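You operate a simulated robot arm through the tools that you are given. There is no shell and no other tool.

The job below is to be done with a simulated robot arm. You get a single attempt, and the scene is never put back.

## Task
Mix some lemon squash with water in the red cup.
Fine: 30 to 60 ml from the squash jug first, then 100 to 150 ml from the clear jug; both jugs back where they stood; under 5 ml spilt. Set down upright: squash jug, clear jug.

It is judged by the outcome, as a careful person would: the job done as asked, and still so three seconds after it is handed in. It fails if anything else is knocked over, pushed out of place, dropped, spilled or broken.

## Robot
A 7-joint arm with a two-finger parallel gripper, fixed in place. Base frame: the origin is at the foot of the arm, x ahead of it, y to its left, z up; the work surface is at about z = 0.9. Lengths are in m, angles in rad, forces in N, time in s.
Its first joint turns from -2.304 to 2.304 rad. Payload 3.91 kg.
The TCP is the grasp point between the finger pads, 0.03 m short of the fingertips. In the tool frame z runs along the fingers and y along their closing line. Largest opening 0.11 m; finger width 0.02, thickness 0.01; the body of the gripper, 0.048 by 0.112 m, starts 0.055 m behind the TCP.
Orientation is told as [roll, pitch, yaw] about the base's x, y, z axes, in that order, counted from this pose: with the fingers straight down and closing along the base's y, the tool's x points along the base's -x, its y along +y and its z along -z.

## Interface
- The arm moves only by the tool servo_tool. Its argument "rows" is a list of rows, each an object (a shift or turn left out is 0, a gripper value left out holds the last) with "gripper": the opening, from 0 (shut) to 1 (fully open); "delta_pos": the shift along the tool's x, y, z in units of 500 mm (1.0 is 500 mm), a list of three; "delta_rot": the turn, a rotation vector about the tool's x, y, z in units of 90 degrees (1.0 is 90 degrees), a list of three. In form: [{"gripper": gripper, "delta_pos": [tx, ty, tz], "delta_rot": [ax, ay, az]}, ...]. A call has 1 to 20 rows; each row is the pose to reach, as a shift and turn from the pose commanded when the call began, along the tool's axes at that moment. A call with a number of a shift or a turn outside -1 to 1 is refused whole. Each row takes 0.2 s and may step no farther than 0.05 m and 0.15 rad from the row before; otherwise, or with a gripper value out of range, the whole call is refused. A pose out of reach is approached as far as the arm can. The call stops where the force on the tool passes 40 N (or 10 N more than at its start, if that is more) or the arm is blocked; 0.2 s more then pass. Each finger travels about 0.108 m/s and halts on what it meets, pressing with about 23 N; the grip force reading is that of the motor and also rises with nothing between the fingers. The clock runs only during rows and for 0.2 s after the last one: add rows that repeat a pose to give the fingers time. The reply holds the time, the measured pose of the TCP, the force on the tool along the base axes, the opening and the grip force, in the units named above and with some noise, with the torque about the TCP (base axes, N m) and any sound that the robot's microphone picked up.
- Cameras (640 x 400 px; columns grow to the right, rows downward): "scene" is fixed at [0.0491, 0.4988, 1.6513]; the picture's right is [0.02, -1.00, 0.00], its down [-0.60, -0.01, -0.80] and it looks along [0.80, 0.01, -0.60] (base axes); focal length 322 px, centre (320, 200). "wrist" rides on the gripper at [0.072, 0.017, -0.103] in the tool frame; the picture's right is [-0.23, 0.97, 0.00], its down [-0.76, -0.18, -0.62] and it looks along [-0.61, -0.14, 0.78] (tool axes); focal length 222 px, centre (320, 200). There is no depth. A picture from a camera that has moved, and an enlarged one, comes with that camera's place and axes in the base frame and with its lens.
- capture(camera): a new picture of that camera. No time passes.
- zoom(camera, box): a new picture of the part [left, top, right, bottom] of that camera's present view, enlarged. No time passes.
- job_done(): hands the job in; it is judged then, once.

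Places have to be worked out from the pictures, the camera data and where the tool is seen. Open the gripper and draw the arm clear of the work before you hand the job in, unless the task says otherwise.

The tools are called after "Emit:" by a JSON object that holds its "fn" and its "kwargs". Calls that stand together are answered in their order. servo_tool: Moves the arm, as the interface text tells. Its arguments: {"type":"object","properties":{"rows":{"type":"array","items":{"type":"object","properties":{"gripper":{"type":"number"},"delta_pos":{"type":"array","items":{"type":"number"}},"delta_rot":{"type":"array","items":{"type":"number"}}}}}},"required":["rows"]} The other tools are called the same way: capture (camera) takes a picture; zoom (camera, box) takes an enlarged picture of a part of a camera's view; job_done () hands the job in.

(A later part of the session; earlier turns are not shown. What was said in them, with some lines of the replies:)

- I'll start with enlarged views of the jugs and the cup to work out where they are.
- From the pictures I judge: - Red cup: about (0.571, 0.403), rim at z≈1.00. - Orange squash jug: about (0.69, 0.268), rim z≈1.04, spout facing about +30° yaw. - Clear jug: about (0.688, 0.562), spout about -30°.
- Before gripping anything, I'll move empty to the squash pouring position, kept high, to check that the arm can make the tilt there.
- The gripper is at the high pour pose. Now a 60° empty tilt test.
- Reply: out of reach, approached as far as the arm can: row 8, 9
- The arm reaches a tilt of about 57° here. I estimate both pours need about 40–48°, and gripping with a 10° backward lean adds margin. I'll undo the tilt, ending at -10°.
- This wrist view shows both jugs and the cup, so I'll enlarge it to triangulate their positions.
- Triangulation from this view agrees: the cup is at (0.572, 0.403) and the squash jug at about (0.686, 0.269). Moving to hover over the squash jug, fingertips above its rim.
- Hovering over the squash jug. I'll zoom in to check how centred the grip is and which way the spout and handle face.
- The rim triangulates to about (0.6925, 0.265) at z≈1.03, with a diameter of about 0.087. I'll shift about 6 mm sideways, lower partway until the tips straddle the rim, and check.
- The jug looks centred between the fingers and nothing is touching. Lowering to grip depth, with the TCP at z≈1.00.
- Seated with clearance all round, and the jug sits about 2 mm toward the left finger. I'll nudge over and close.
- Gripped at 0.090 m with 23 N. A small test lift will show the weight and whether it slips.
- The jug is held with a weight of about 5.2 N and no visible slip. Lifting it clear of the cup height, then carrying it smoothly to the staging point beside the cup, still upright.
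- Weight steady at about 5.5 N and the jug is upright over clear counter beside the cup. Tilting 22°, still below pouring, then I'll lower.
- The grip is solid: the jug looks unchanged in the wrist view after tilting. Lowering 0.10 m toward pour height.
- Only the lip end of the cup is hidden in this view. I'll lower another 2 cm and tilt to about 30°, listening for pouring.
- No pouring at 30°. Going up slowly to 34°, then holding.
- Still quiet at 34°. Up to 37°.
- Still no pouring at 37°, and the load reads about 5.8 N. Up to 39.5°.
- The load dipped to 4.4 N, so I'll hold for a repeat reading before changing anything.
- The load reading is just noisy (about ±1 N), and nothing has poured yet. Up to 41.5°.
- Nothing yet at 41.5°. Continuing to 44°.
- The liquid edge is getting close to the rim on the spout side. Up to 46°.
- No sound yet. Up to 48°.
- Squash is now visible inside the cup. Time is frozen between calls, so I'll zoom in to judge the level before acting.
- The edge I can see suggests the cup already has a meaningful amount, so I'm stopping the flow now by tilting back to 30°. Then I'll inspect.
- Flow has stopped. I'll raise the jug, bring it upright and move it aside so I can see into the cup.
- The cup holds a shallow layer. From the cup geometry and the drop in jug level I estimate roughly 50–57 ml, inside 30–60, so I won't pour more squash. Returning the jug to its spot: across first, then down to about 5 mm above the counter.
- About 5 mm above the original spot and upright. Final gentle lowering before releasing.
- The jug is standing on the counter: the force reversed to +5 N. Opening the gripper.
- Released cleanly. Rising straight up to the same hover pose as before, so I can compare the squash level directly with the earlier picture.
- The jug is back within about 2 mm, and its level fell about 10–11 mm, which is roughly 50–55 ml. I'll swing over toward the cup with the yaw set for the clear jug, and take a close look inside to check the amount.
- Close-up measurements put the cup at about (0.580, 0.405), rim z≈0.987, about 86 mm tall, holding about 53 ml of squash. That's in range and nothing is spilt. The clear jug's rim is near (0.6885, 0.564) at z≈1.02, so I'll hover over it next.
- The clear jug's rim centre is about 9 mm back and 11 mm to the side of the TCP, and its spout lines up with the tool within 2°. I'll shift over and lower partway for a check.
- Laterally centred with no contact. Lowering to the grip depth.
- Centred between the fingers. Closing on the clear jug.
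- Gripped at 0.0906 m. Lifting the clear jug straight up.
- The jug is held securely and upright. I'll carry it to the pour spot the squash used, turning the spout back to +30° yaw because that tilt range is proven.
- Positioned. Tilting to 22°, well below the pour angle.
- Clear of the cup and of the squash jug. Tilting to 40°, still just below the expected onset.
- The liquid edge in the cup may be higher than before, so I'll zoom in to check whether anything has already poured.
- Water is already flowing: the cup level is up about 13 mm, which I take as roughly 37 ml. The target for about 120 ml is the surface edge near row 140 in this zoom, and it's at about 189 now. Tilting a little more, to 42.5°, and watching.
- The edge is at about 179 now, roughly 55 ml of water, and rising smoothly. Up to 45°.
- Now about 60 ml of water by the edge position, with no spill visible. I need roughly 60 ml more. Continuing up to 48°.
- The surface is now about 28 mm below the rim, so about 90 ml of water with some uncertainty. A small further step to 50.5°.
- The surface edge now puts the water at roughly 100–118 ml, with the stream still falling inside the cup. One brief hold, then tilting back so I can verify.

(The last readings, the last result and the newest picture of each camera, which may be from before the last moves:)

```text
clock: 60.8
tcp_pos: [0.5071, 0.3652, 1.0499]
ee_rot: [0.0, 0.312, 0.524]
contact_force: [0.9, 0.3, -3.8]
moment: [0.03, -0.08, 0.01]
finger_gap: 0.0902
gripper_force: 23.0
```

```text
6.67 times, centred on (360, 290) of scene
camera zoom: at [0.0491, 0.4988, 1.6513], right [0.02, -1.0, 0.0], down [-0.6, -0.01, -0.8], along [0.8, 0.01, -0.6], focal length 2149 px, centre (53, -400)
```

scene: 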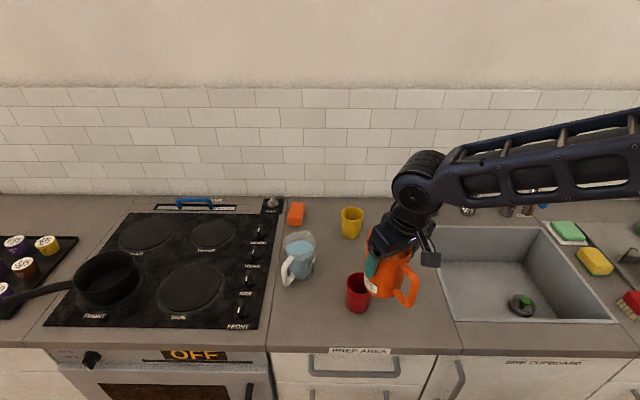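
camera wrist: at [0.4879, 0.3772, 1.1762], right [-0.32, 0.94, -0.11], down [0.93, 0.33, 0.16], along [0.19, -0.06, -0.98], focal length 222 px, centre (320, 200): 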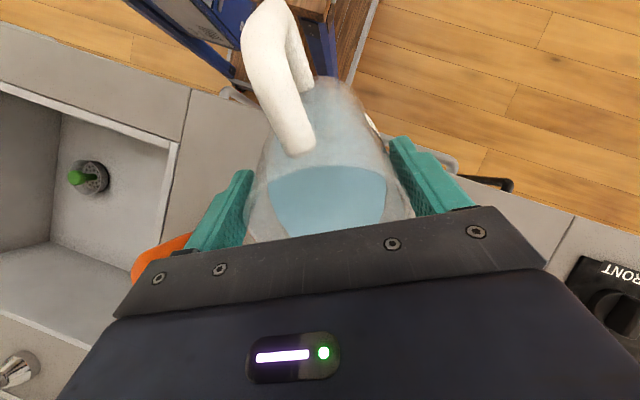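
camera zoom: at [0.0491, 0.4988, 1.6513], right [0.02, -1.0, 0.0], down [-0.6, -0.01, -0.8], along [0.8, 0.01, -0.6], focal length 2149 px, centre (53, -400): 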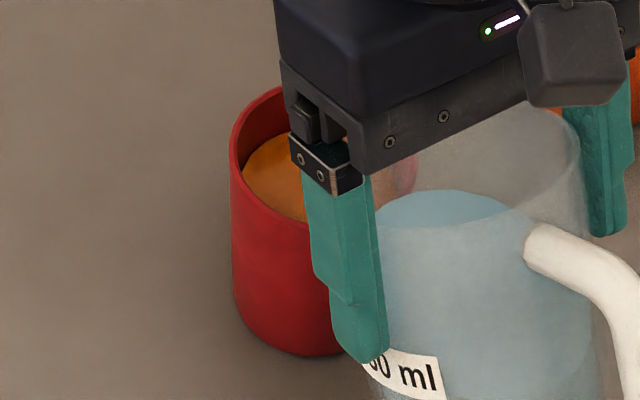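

Flow stopped. Raising the jug and bringing it upright.

Emit:
{"fn": "servo_tool", "kwargs": {"rows": [{"delta_pos": [0.0125, 0, -0.0385], "delta_rot": [0, -0.03, 0]}, {"delta_pos": [0.0306, 0, -0.0942], "delta_rot": [0, -0.08, 0]}, {"delta_pos": [0.0488, 0, -0.15], "delta_rot": [0, -0.14, 0]}, {"delta_pos": [0.065, 0, -0.2], "delta_rot": [0, -0.2, 0]}, {"delta_pos": [0.0729, 0, -0.2244], "delta_rot": [0, -0.25, 0]}, {"delta_pos": [0.0729, 0, -0.2244], "delta_rot": [0, -0.29, 0]}, {"delta_pos": [0.0729, 0, -0.2244], "delta_rot": [0, -0.3111, 0]}, {"delta_pos": [0.0729, 0, -0.2244], "delta_rot": [0, -0.3111, 0]}]}}

Emit:
{"fn": "zoom", "kwargs": {"camera": "scene", "box": [335, 260, 385, 320]}}

Emit:
{"fn": "zoom", "kwargs": {"camera": "scene", "box": [280, 180, 480, 330]}}

Emit:
{"fn": "capture", "kwargs": {"camera": "wrist"}}

```text
clock: 62.6
tcp_pos: [0.5066, 0.3652, 1.1675]
ee_rot: [0.001, -0.175, 0.522]
contact_force: [0.0, -0.7, -4.4]
moment: [-0.05, 0.0, -0.02]
finger_gap: 0.0904
gripper_force: 22.9
```

```text
6.67 times, centred on (360, 290) of scene
camera zoom: at [0.0491, 0.4988, 1.6513], right [0.02, -1.0, 0.0], down [-0.6, -0.01, -0.8], along [0.8, 0.01, -0.6], focal length 2149 px, centre (53, -400)
```

zoom: 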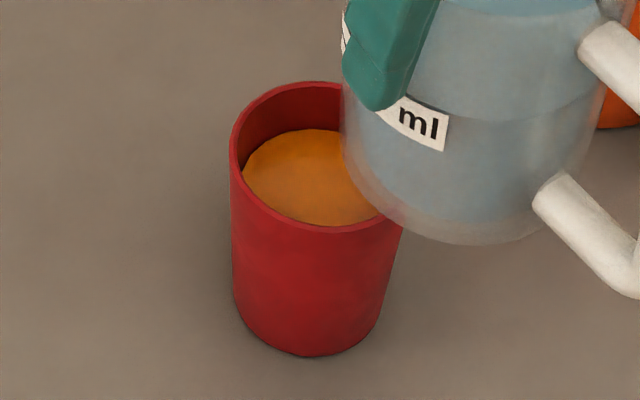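

```text
2.67 times, centred on (380, 255) of scene
camera zoom: at [0.0491, 0.4988, 1.6513], right [0.02, -1.0, 0.0], down [-0.6, -0.01, -0.8], along [0.8, 0.01, -0.6], focal length 860 px, centre (160, 53)
```

zoom: 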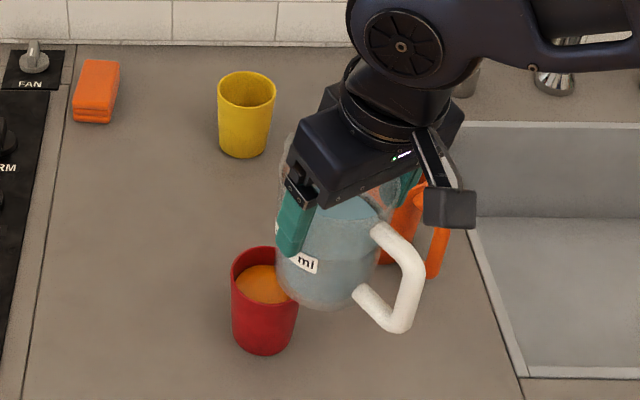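

```text
taken
camera wrist: at [0.4193, 0.3368, 1.2575], right [-0.29, 0.96, 0.04], down [0.64, 0.17, 0.75], along [0.71, 0.24, -0.66], focal length 222 px, centre (320, 200)
```

wrist: 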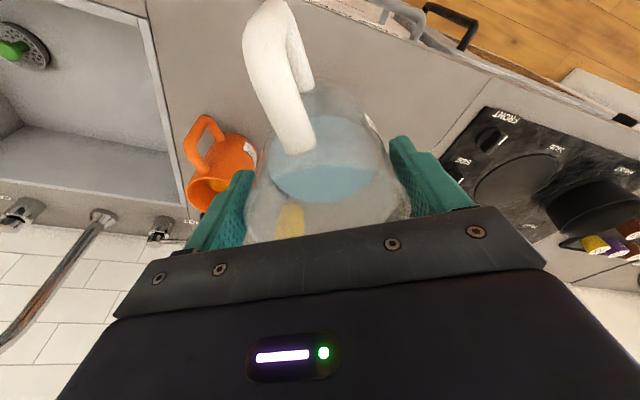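

The surface now sits about 22 mm below the rim. Both the cup rise and the jug drop say only about 100 ml of water, right at the lower limit, so I want about 20–25 ml more. Going back down into the pour position.

Emit:
{"fn": "servo_tool", "kwargs": {"rows": [{"delta_rot": [0, 0.03, 0]}, {"delta_rot": [0, 0.07, 0]}, {"delta_rot": [0, 0.11, 0]}, {"delta_rot": [0, 0.15, 0]}, {"delta_rot": [0, 0.19, 0]}, {"delta_rot": [0, 0.225, 0]}, {"delta_rot": [0, 0.2444, 0]}, {"delta_rot": [0, 0.2444, 0]}]}}

Emit:
{"fn": "servo_tool", "kwargs": {"rows": [{"delta_pos": [-0.006, 0, 0.028]}, {"delta_pos": [-0.016, 0, 0.075]}, {"delta_pos": [-0.027, 0, 0.127]}, {"delta_pos": [-0.037, 0, 0.174]}, {"delta_pos": [-0.045, 0, 0.2115]}, {"delta_pos": [-0.0491, 0, 0.2308]}, {"delta_pos": [-0.0491, 0, 0.2308], "delta_rot": [0, 0.03, 0]}, {"delta_pos": [-0.0491, 0, 0.2308], "delta_rot": [0, 0.07, 0]}, {"delta_pos": [-0.0491, 0, 0.2308], "delta_rot": [0, 0.11, 0]}, {"delta_pos": [-0.0491, 0, 0.2308], "delta_rot": [0, 0.15, 0]}, {"delta_pos": [-0.0491, 0, 0.2308], "delta_rot": [0, 0.19, 0]}, {"delta_pos": [-0.0491, 0, 0.2308], "delta_rot": [0, 0.23, 0]}, {"delta_pos": [-0.0491, 0, 0.2308], "delta_rot": [0, 0.2667, 0]}, {"delta_pos": [-0.0491, 0, 0.2308], "delta_rot": [0, 0.2889, 0]}]}}

Emit:
{"fn": "zoom", "kwargs": {"camera": "scene", "box": [350, 270, 374, 294]}}

```text
clock: 64.4
tcp_pos: [0.507, 0.365, 1.1677]
ee_rot: [0.0, 0.21, 0.523]
contact_force: [0.9, -0.5, -4.0]
moment: [0.05, -0.07, 0.01]
finger_gap: 0.0902
gripper_force: 23.3
```

```text
clock: 67.4
tcp_pos: [0.5066, 0.3648, 1.0501]
ee_rot: [0.0, 0.663, 0.523]
contact_force: [0.6, 0.3, -3.5]
moment: [0.06, -0.12, 0.02]
finger_gap: 0.0904
gripper_force: 22.9
```

```text
16.00 times, centred on (362, 282) of scene
camera zoom: at [0.0491, 0.4988, 1.6513], right [0.02, -1.0, 0.0], down [-0.6, -0.01, -0.8], along [0.8, 0.01, -0.6], focal length 5157 px, centre (-352, -1112)
```

zoom: 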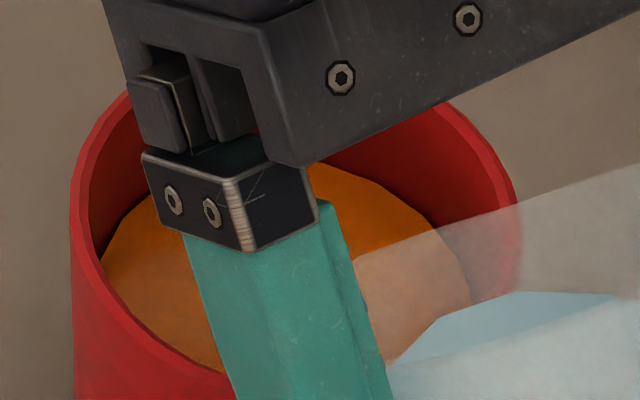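

Back in position with no flow at 48°. Stepping to 51.5°.

Emit:
{"fn": "servo_tool", "kwargs": {"rows": [{"delta_rot": [0, 0.0194, 0]}, {"delta_rot": [0, 0.0389, 0]}, {"delta_rot": [0, 0.0389, 0]}]}}

Emit:
{"fn": "zoom", "kwargs": {"camera": "scene", "box": [350, 270, 374, 294]}}

```text
clock: 68.2
tcp_pos: [0.5059, 0.3657, 1.0501]
ee_rot: [-0.001, 0.723, 0.524]
contact_force: [0.2, 0.3, -5.1]
moment: [0.05, -0.15, 0.03]
finger_gap: 0.0901
gripper_force: 22.9
```

```text
16.00 times, centred on (362, 282) of scene
camera zoom: at [0.0491, 0.4988, 1.6513], right [0.02, -1.0, 0.0], down [-0.6, -0.01, -0.8], along [0.8, 0.01, -0.6], focal length 5157 px, centre (-352, -1112)
```

zoom: 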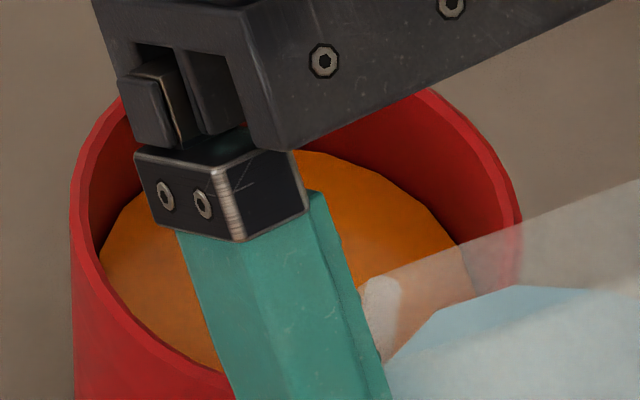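

The stream is running and the level is up slightly, maybe 6–8 ml. Going to 53°.

Emit:
{"fn": "servo_tool", "kwargs": {"rows": [{"delta_rot": [0, 0.0167, 0]}, {"delta_rot": [0, 0.0167, 0]}, {"delta_rot": [0, 0.0167, 0]}]}}

Emit:
{"fn": "zoom", "kwargs": {"camera": "scene", "box": [350, 270, 374, 294]}}

```text
clock: 69.0
tcp_pos: [0.5065, 0.3658, 1.0502]
ee_rot: [-0.001, 0.751, 0.523]
contact_force: [-1.8, 0.3, -3.8]
moment: [0.01, -0.12, -0.01]
finger_gap: 0.09
gripper_force: 22.8
```

```text
16.00 times, centred on (362, 282) of scene
camera zoom: at [0.0491, 0.4988, 1.6513], right [0.02, -1.0, 0.0], down [-0.6, -0.01, -0.8], along [0.8, 0.01, -0.6], focal length 5157 px, centre (-352, -1112)
```

zoom: 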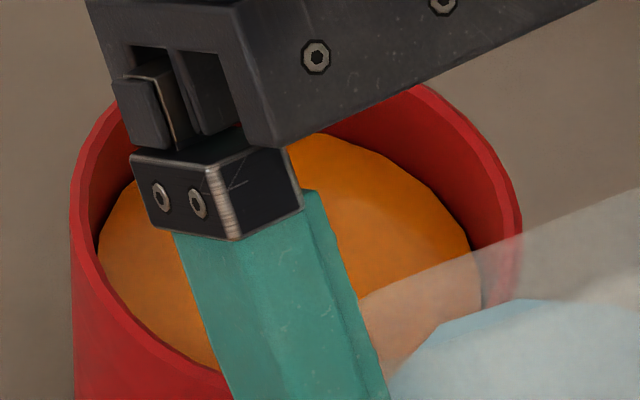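

The surface edge reached row 132, which is about 120 ml of water and my target. Tilting back now.

Emit:
{"fn": "servo_tool", "kwargs": {"rows": [{"delta_rot": [0, -0.08, 0]}, {"delta_rot": [0, -0.16, 0]}, {"delta_rot": [0, -0.23, 0]}, {"delta_rot": [0, -0.28, 0]}, {"delta_rot": [0, -0.3, 0]}, {"delta_rot": [0, -0.3, 0]}]}}

Emit:
{"fn": "zoom", "kwargs": {"camera": "scene", "box": [335, 260, 385, 320]}}

```text
clock: 70.4
tcp_pos: [0.5052, 0.366, 1.0506]
ee_rot: [0.0, 0.279, 0.525]
contact_force: [-0.1, -0.4, -4.8]
moment: [0.05, -0.07, 0.02]
finger_gap: 0.0899
gripper_force: 23.1
```

```text
6.67 times, centred on (360, 290) of scene
camera zoom: at [0.0491, 0.4988, 1.6513], right [0.02, -1.0, 0.0], down [-0.6, -0.01, -0.8], along [0.8, 0.01, -0.6], focal length 2149 px, centre (53, -400)
```

zoom: 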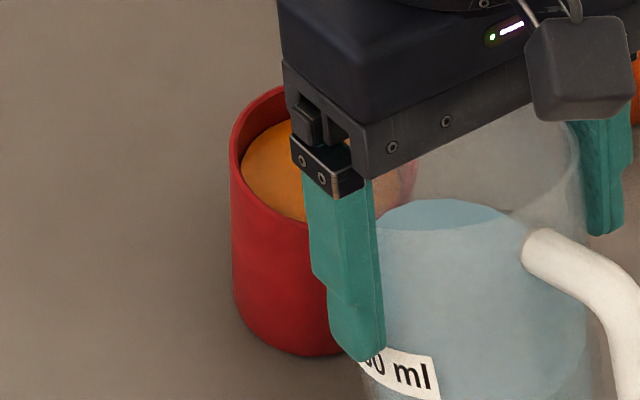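

Raising and bringing the jug upright again.

Emit:
{"fn": "servo_tool", "kwargs": {"rows": [{"delta_pos": [0.011, 0, -0.0385], "delta_rot": [0, -0.03, 0]}, {"delta_pos": [0.0273, 0, -0.0952], "delta_rot": [0, -0.08, 0]}, {"delta_pos": [0.0436, 0, -0.152], "delta_rot": [0, -0.14, 0]}, {"delta_pos": [0.058, 0, -0.202], "delta_rot": [0, -0.19, 0]}, {"delta_pos": [0.0651, 0, -0.2269], "delta_rot": [0, -0.24, 0]}, {"delta_pos": [0.0651, 0, -0.2269], "delta_rot": [0, -0.275, 0]}, {"delta_pos": [0.0651, 0, -0.2269], "delta_rot": [0, -0.2889, 0]}, {"delta_pos": [0.0651, 0, -0.2269], "delta_rot": [0, -0.2889, 0]}]}}

Emit:
{"fn": "zoom", "kwargs": {"camera": "scene", "box": [335, 260, 385, 320]}}

Emit:
{"fn": "capture", "kwargs": {"camera": "wrist"}}

```text
clock: 72.2
tcp_pos: [0.5048, 0.3656, 1.1694]
ee_rot: [-0.001, -0.173, 0.525]
contact_force: [0.0, 0.6, -4.6]
moment: [-0.01, 0.0, -0.03]
finger_gap: 0.0901
gripper_force: 23.8
```

```text
6.67 times, centred on (360, 290) of scene
camera zoom: at [0.0491, 0.4988, 1.6513], right [0.02, -1.0, 0.0], down [-0.6, -0.01, -0.8], along [0.8, 0.01, -0.6], focal length 2149 px, centre (53, -400)
```

zoom: 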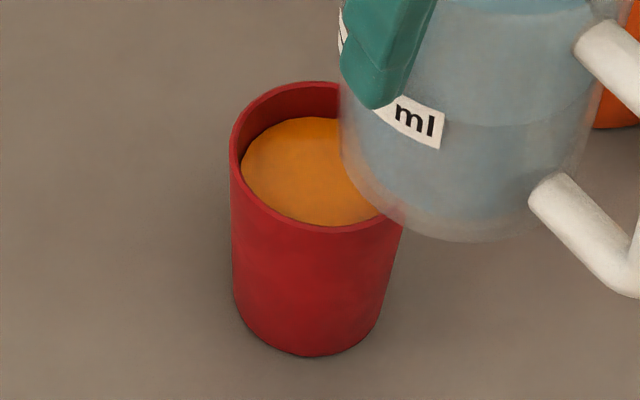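

```text
taken
camera wrist: at [0.4192, 0.3376, 1.2585], right [-0.29, 0.96, 0.04], down [0.64, 0.17, 0.75], along [0.71, 0.24, -0.66], focal length 222 px, centre (320, 200)
```

wrist: 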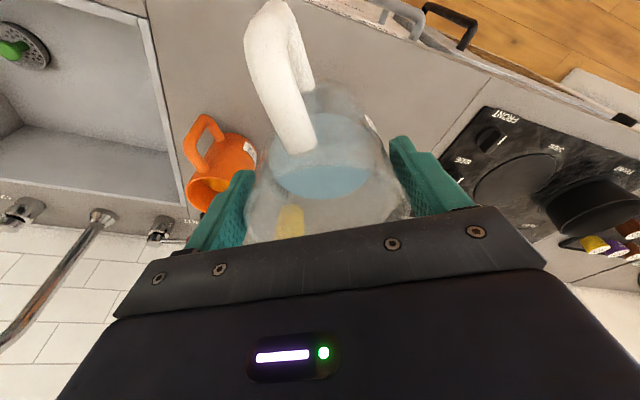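

The water now reads about 115–123 ml by both the cup level and the jug level, with no spill on the counter. Carrying the clear jug back above its original spot and turning it back.

Emit:
{"fn": "servo_tool", "kwargs": {"rows": [{"delta_pos": [-0.0154, 0.0056, 0.0027], "delta_rot": [0.0035, 0, 0.0197]}, {"delta_pos": [-0.0513, 0.0185, 0.0091], "delta_rot": [0.0116, 0, 0.0657]}, {"delta_pos": [-0.0975, 0.0352, 0.0172], "delta_rot": [0.022, 0, 0.1247]}, {"delta_pos": [-0.1437, 0.0519, 0.0253], "delta_rot": [0.0324, 0, 0.1838]}, {"delta_pos": [-0.1898, 0.0685, 0.0335], "delta_rot": [0.0428, 0, 0.2429]}, {"delta_pos": [-0.236, 0.0852, 0.0416], "delta_rot": [0.0533, 0, 0.302]}, {"delta_pos": [-0.2822, 0.1019, 0.0498], "delta_rot": [0.0637, 0, 0.3611]}, {"delta_pos": [-0.3284, 0.1185, 0.0579], "delta_rot": [0.0741, 0, 0.4202]}, {"delta_pos": [-0.3746, 0.1352, 0.0661], "delta_rot": [0.0845, 0, 0.4792]}, {"delta_pos": [-0.4207, 0.1519, 0.0742], "delta_rot": [0.095, 0, 0.5383]}, {"delta_pos": [-0.4618, 0.1667, 0.0815], "delta_rot": [0.1042, 0, 0.5909]}, {"delta_pos": [-0.4926, 0.1778, 0.0869], "delta_rot": [0.1112, 0, 0.6302]}, {"delta_pos": [-0.5131, 0.1852, 0.0905], "delta_rot": [0.1158, 0, 0.6565]}, {"delta_pos": [-0.5131, 0.1852, 0.0905], "delta_rot": [0.1158, 0, 0.6565]}]}}

Emit:
{"fn": "capture", "kwargs": {"camera": "scene"}}

Emit:
{"fn": "zoom", "kwargs": {"camera": "scene", "box": [335, 260, 385, 320]}}

```text
clock: 75.2
tcp_pos: [0.6868, 0.5764, 1.1694]
ee_rot: [0.0, -0.174, -0.524]
contact_force: [0.6, -0.2, -4.5]
moment: [0.01, 0.0, 0.01]
finger_gap: 0.0901
gripper_force: 23.5
```

```text
taken
```

scene: 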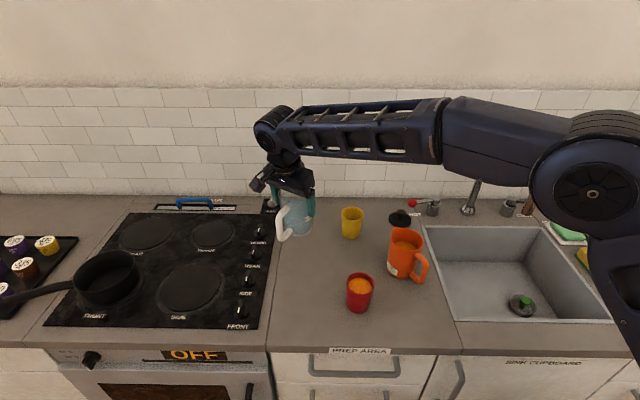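

```text
6.67 times, centred on (360, 290) of scene
camera zoom: at [0.0491, 0.4988, 1.6513], right [0.02, -1.0, 0.0], down [-0.6, -0.01, -0.8], along [0.8, 0.01, -0.6], focal length 2149 px, centre (53, -400)
```

zoom: 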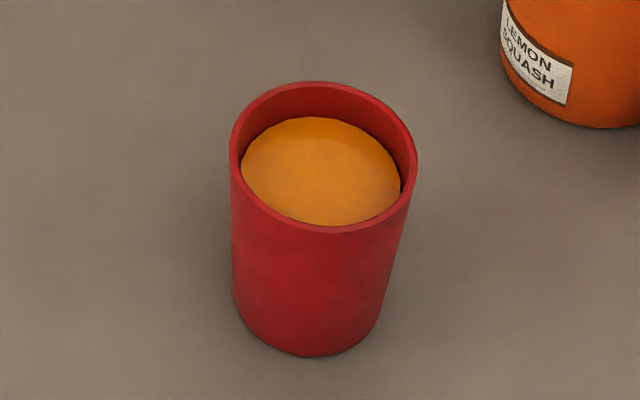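

The cup is full to a safe level and the counter is clean. Lowering the clear jug to about 5 mm above its spot.

Emit:
{"fn": "servo_tool", "kwargs": {"rows": [{"delta_pos": [0.0052, 0, 0.0295]}, {"delta_pos": [0.0139, 0, 0.0788]}, {"delta_pos": [0.0226, 0, 0.128]}, {"delta_pos": [0.0313, 0, 0.1773]}, {"delta_pos": [0.04, 0, 0.2266]}, {"delta_pos": [0.0487, 0, 0.2757]}, {"delta_pos": [0.0539, 0, 0.3052]}, {"delta_pos": [0.0573, 0, 0.325]}, {"delta_pos": [0.0573, 0, 0.325]}]}}

Emit:
{"fn": "zoom", "kwargs": {"camera": "scene", "box": [240, 180, 360, 300]}}

```text
clock: 77.2
tcp_pos: [0.6867, 0.5752, 1.003]
ee_rot: [-0.001, -0.175, -0.524]
contact_force: [0.8, -0.5, -3.4]
moment: [0.0, 0.01, -0.05]
finger_gap: 0.0902
gripper_force: 23.5
```

```text
3.33 times, centred on (300, 240) of scene
camera zoom: at [0.0491, 0.4988, 1.6513], right [0.02, -1.0, 0.0], down [-0.6, -0.01, -0.8], along [0.8, 0.01, -0.6], focal length 1074 px, centre (387, 67)
```

zoom: 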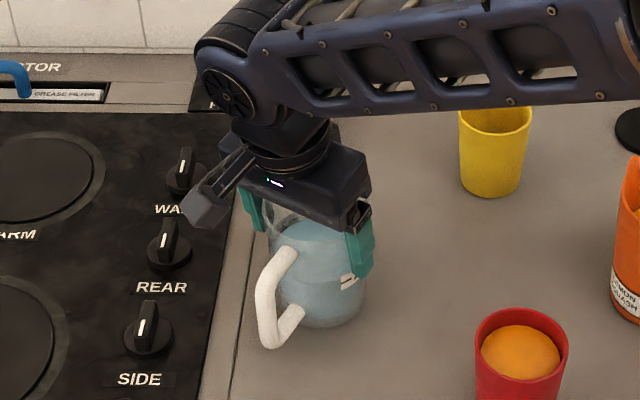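

Aligned with the original placement. Final touch-down.

Emit:
{"fn": "servo_tool", "kwargs": {"rows": [{"delta_pos": [0.0009, 0, 0.005]}, {"delta_pos": [0.0017, 0, 0.0098]}, {"delta_pos": [0.0017, 0, 0.0098]}, {"delta_pos": [0.0017, 0, 0.0098]}]}}

Emit:
{"fn": "zoom", "kwargs": {"camera": "scene", "box": [240, 180, 360, 300]}}

```text
clock: 78.2
tcp_pos: [0.6867, 0.5767, 0.9994]
ee_rot: [0.0, -0.174, -0.524]
contact_force: [-0.2, -0.9, 4.0]
moment: [0.03, 0.25, 0.04]
finger_gap: 0.0899
gripper_force: 22.6
```

```text
3.33 times, centred on (300, 240) of scene
camera zoom: at [0.0491, 0.4988, 1.6513], right [0.02, -1.0, 0.0], down [-0.6, -0.01, -0.8], along [0.8, 0.01, -0.6], focal length 1074 px, centre (387, 67)
```

zoom: 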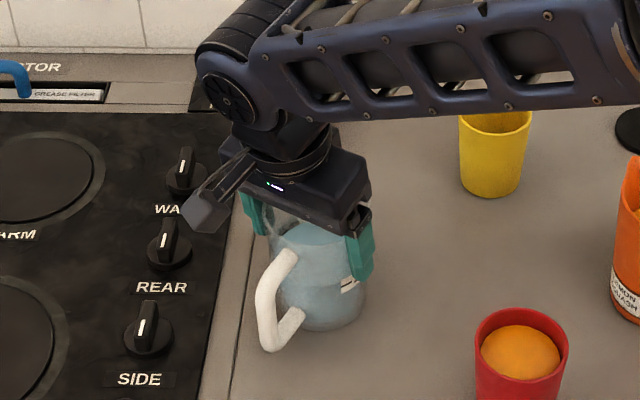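

The jug is standing on the counter: the force turned to +4 N. Releasing.

Emit:
{"fn": "servo_tool", "kwargs": {"rows": [{"gripper": 0.84}, {"gripper": 0.9}, {"gripper": 1}, {"gripper": 1}]}}

Emit:
{"fn": "capture", "kwargs": {"camera": "wrist"}}

```text
clock: 79.2
tcp_pos: [0.6866, 0.5758, 0.9992]
ee_rot: [0.0, -0.174, -0.522]
contact_force: [0.9, 1.1, 0.2]
moment: [0.01, 0.01, 0.0]
finger_gap: 0.1101
gripper_force: 0.1
```

```text
taken
camera wrist: at [0.6164, 0.6372, 1.0883], right [0.68, 0.73, 0.04], down [0.47, -0.47, 0.75], along [0.56, -0.49, -0.66], focal length 222 px, centre (320, 200)
```

wrist: 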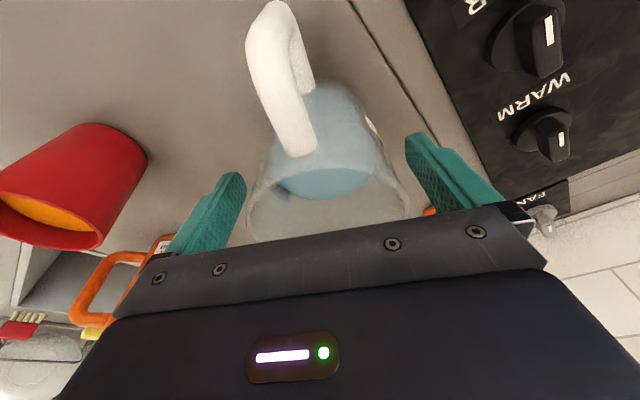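

Released with both fingers clear. Rising straight up and away.

Emit:
{"fn": "servo_tool", "kwargs": {"rows": [{"delta_pos": [-0.0052, 0, -0.0295]}, {"delta_pos": [-0.0139, 0, -0.0788]}, {"delta_pos": [-0.0226, 0, -0.128]}, {"delta_pos": [-0.0313, 0, -0.1773]}, {"delta_pos": [-0.04, 0, -0.2266]}, {"delta_pos": [-0.0487, 0, -0.2757]}, {"delta_pos": [-0.0573, 0, -0.325]}, {"delta_pos": [-0.066, 0, -0.3742]}, {"delta_pos": [-0.0747, 0, -0.4235]}, {"delta_pos": [-0.0834, 0, -0.4727]}, {"delta_pos": [-0.0834, 0, -0.4727]}]}}

Emit:
{"fn": "capture", "kwargs": {"camera": "scene"}}

Emit:
{"fn": "zoom", "kwargs": {"camera": "scene", "box": [260, 190, 450, 330]}}

Emit:
{"fn": "zoom", "kwargs": {"camera": "scene", "box": [270, 220, 330, 290]}}

```text
clock: 81.6
tcp_pos: [0.6871, 0.5757, 1.2378]
ee_rot: [0.001, -0.175, -0.524]
contact_force: [0.8, -0.6, 0.0]
moment: [-0.02, -0.03, -0.01]
finger_gap: 0.1099
gripper_force: 0.1
```

```text
taken
```

scene: 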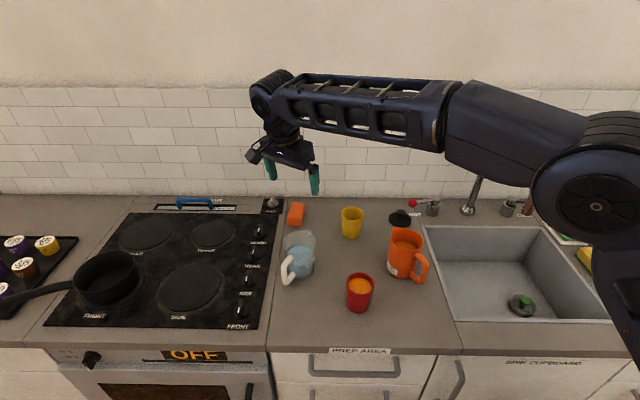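

```text
2.86 times, centred on (355, 260) of scene
camera zoom: at [0.0491, 0.4988, 1.6513], right [0.02, -1.0, 0.0], down [-0.6, -0.01, -0.8], along [0.8, 0.01, -0.6], focal length 921 px, centre (220, 29)
```

zoom: 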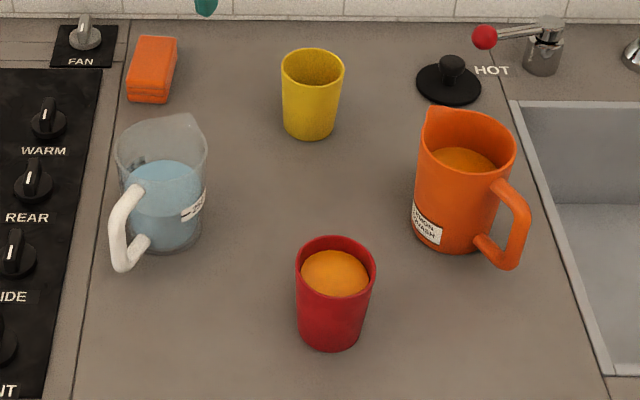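

```text
5.71 times, centred on (300, 255) of scene
camera zoom: at [0.0491, 0.4988, 1.6513], right [0.02, -1.0, 0.0], down [-0.6, -0.01, -0.8], along [0.8, 0.01, -0.6], focal length 1842 px, centre (434, -114)
```

zoom: 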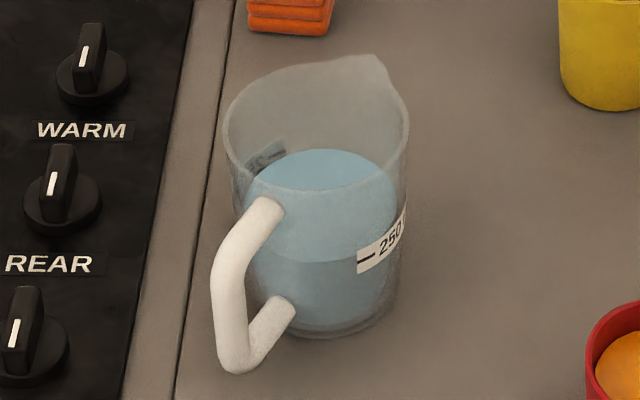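

Both jugs stand upright within a few millimetres of where they started, and nothing else has moved. The counter is dry. My level measurements give about 53 ml squash and about 115–120 ml water. The gripper is open and well above everything, so I'm handing in.

Emit:
{"fn": "job_done", "kwargs": {}}

```text
The job is handed in.
```

The red cup now has lemon squash mixed with water: about 53 ml of squash went in first, then about 115–120 ml of water. I judged both amounts by eye from the liquid levels in the cup and the jugs, so each could be off by 10 ml or so. The squash figure is the closer one to a limit, since the cap is 60 ml.

- **Water pour:** I poured it in two goes. After the first I measured only about 100 ml, the lower limit, so I topped it up.
- **Jugs:** both are upright and within a few millimetres of where they stood.
- **Surroundings:** I saw no spill on the counter, and the other items I could see in the pictures had not moved.
- **Arm:** the gripper is open and raised well above the work.
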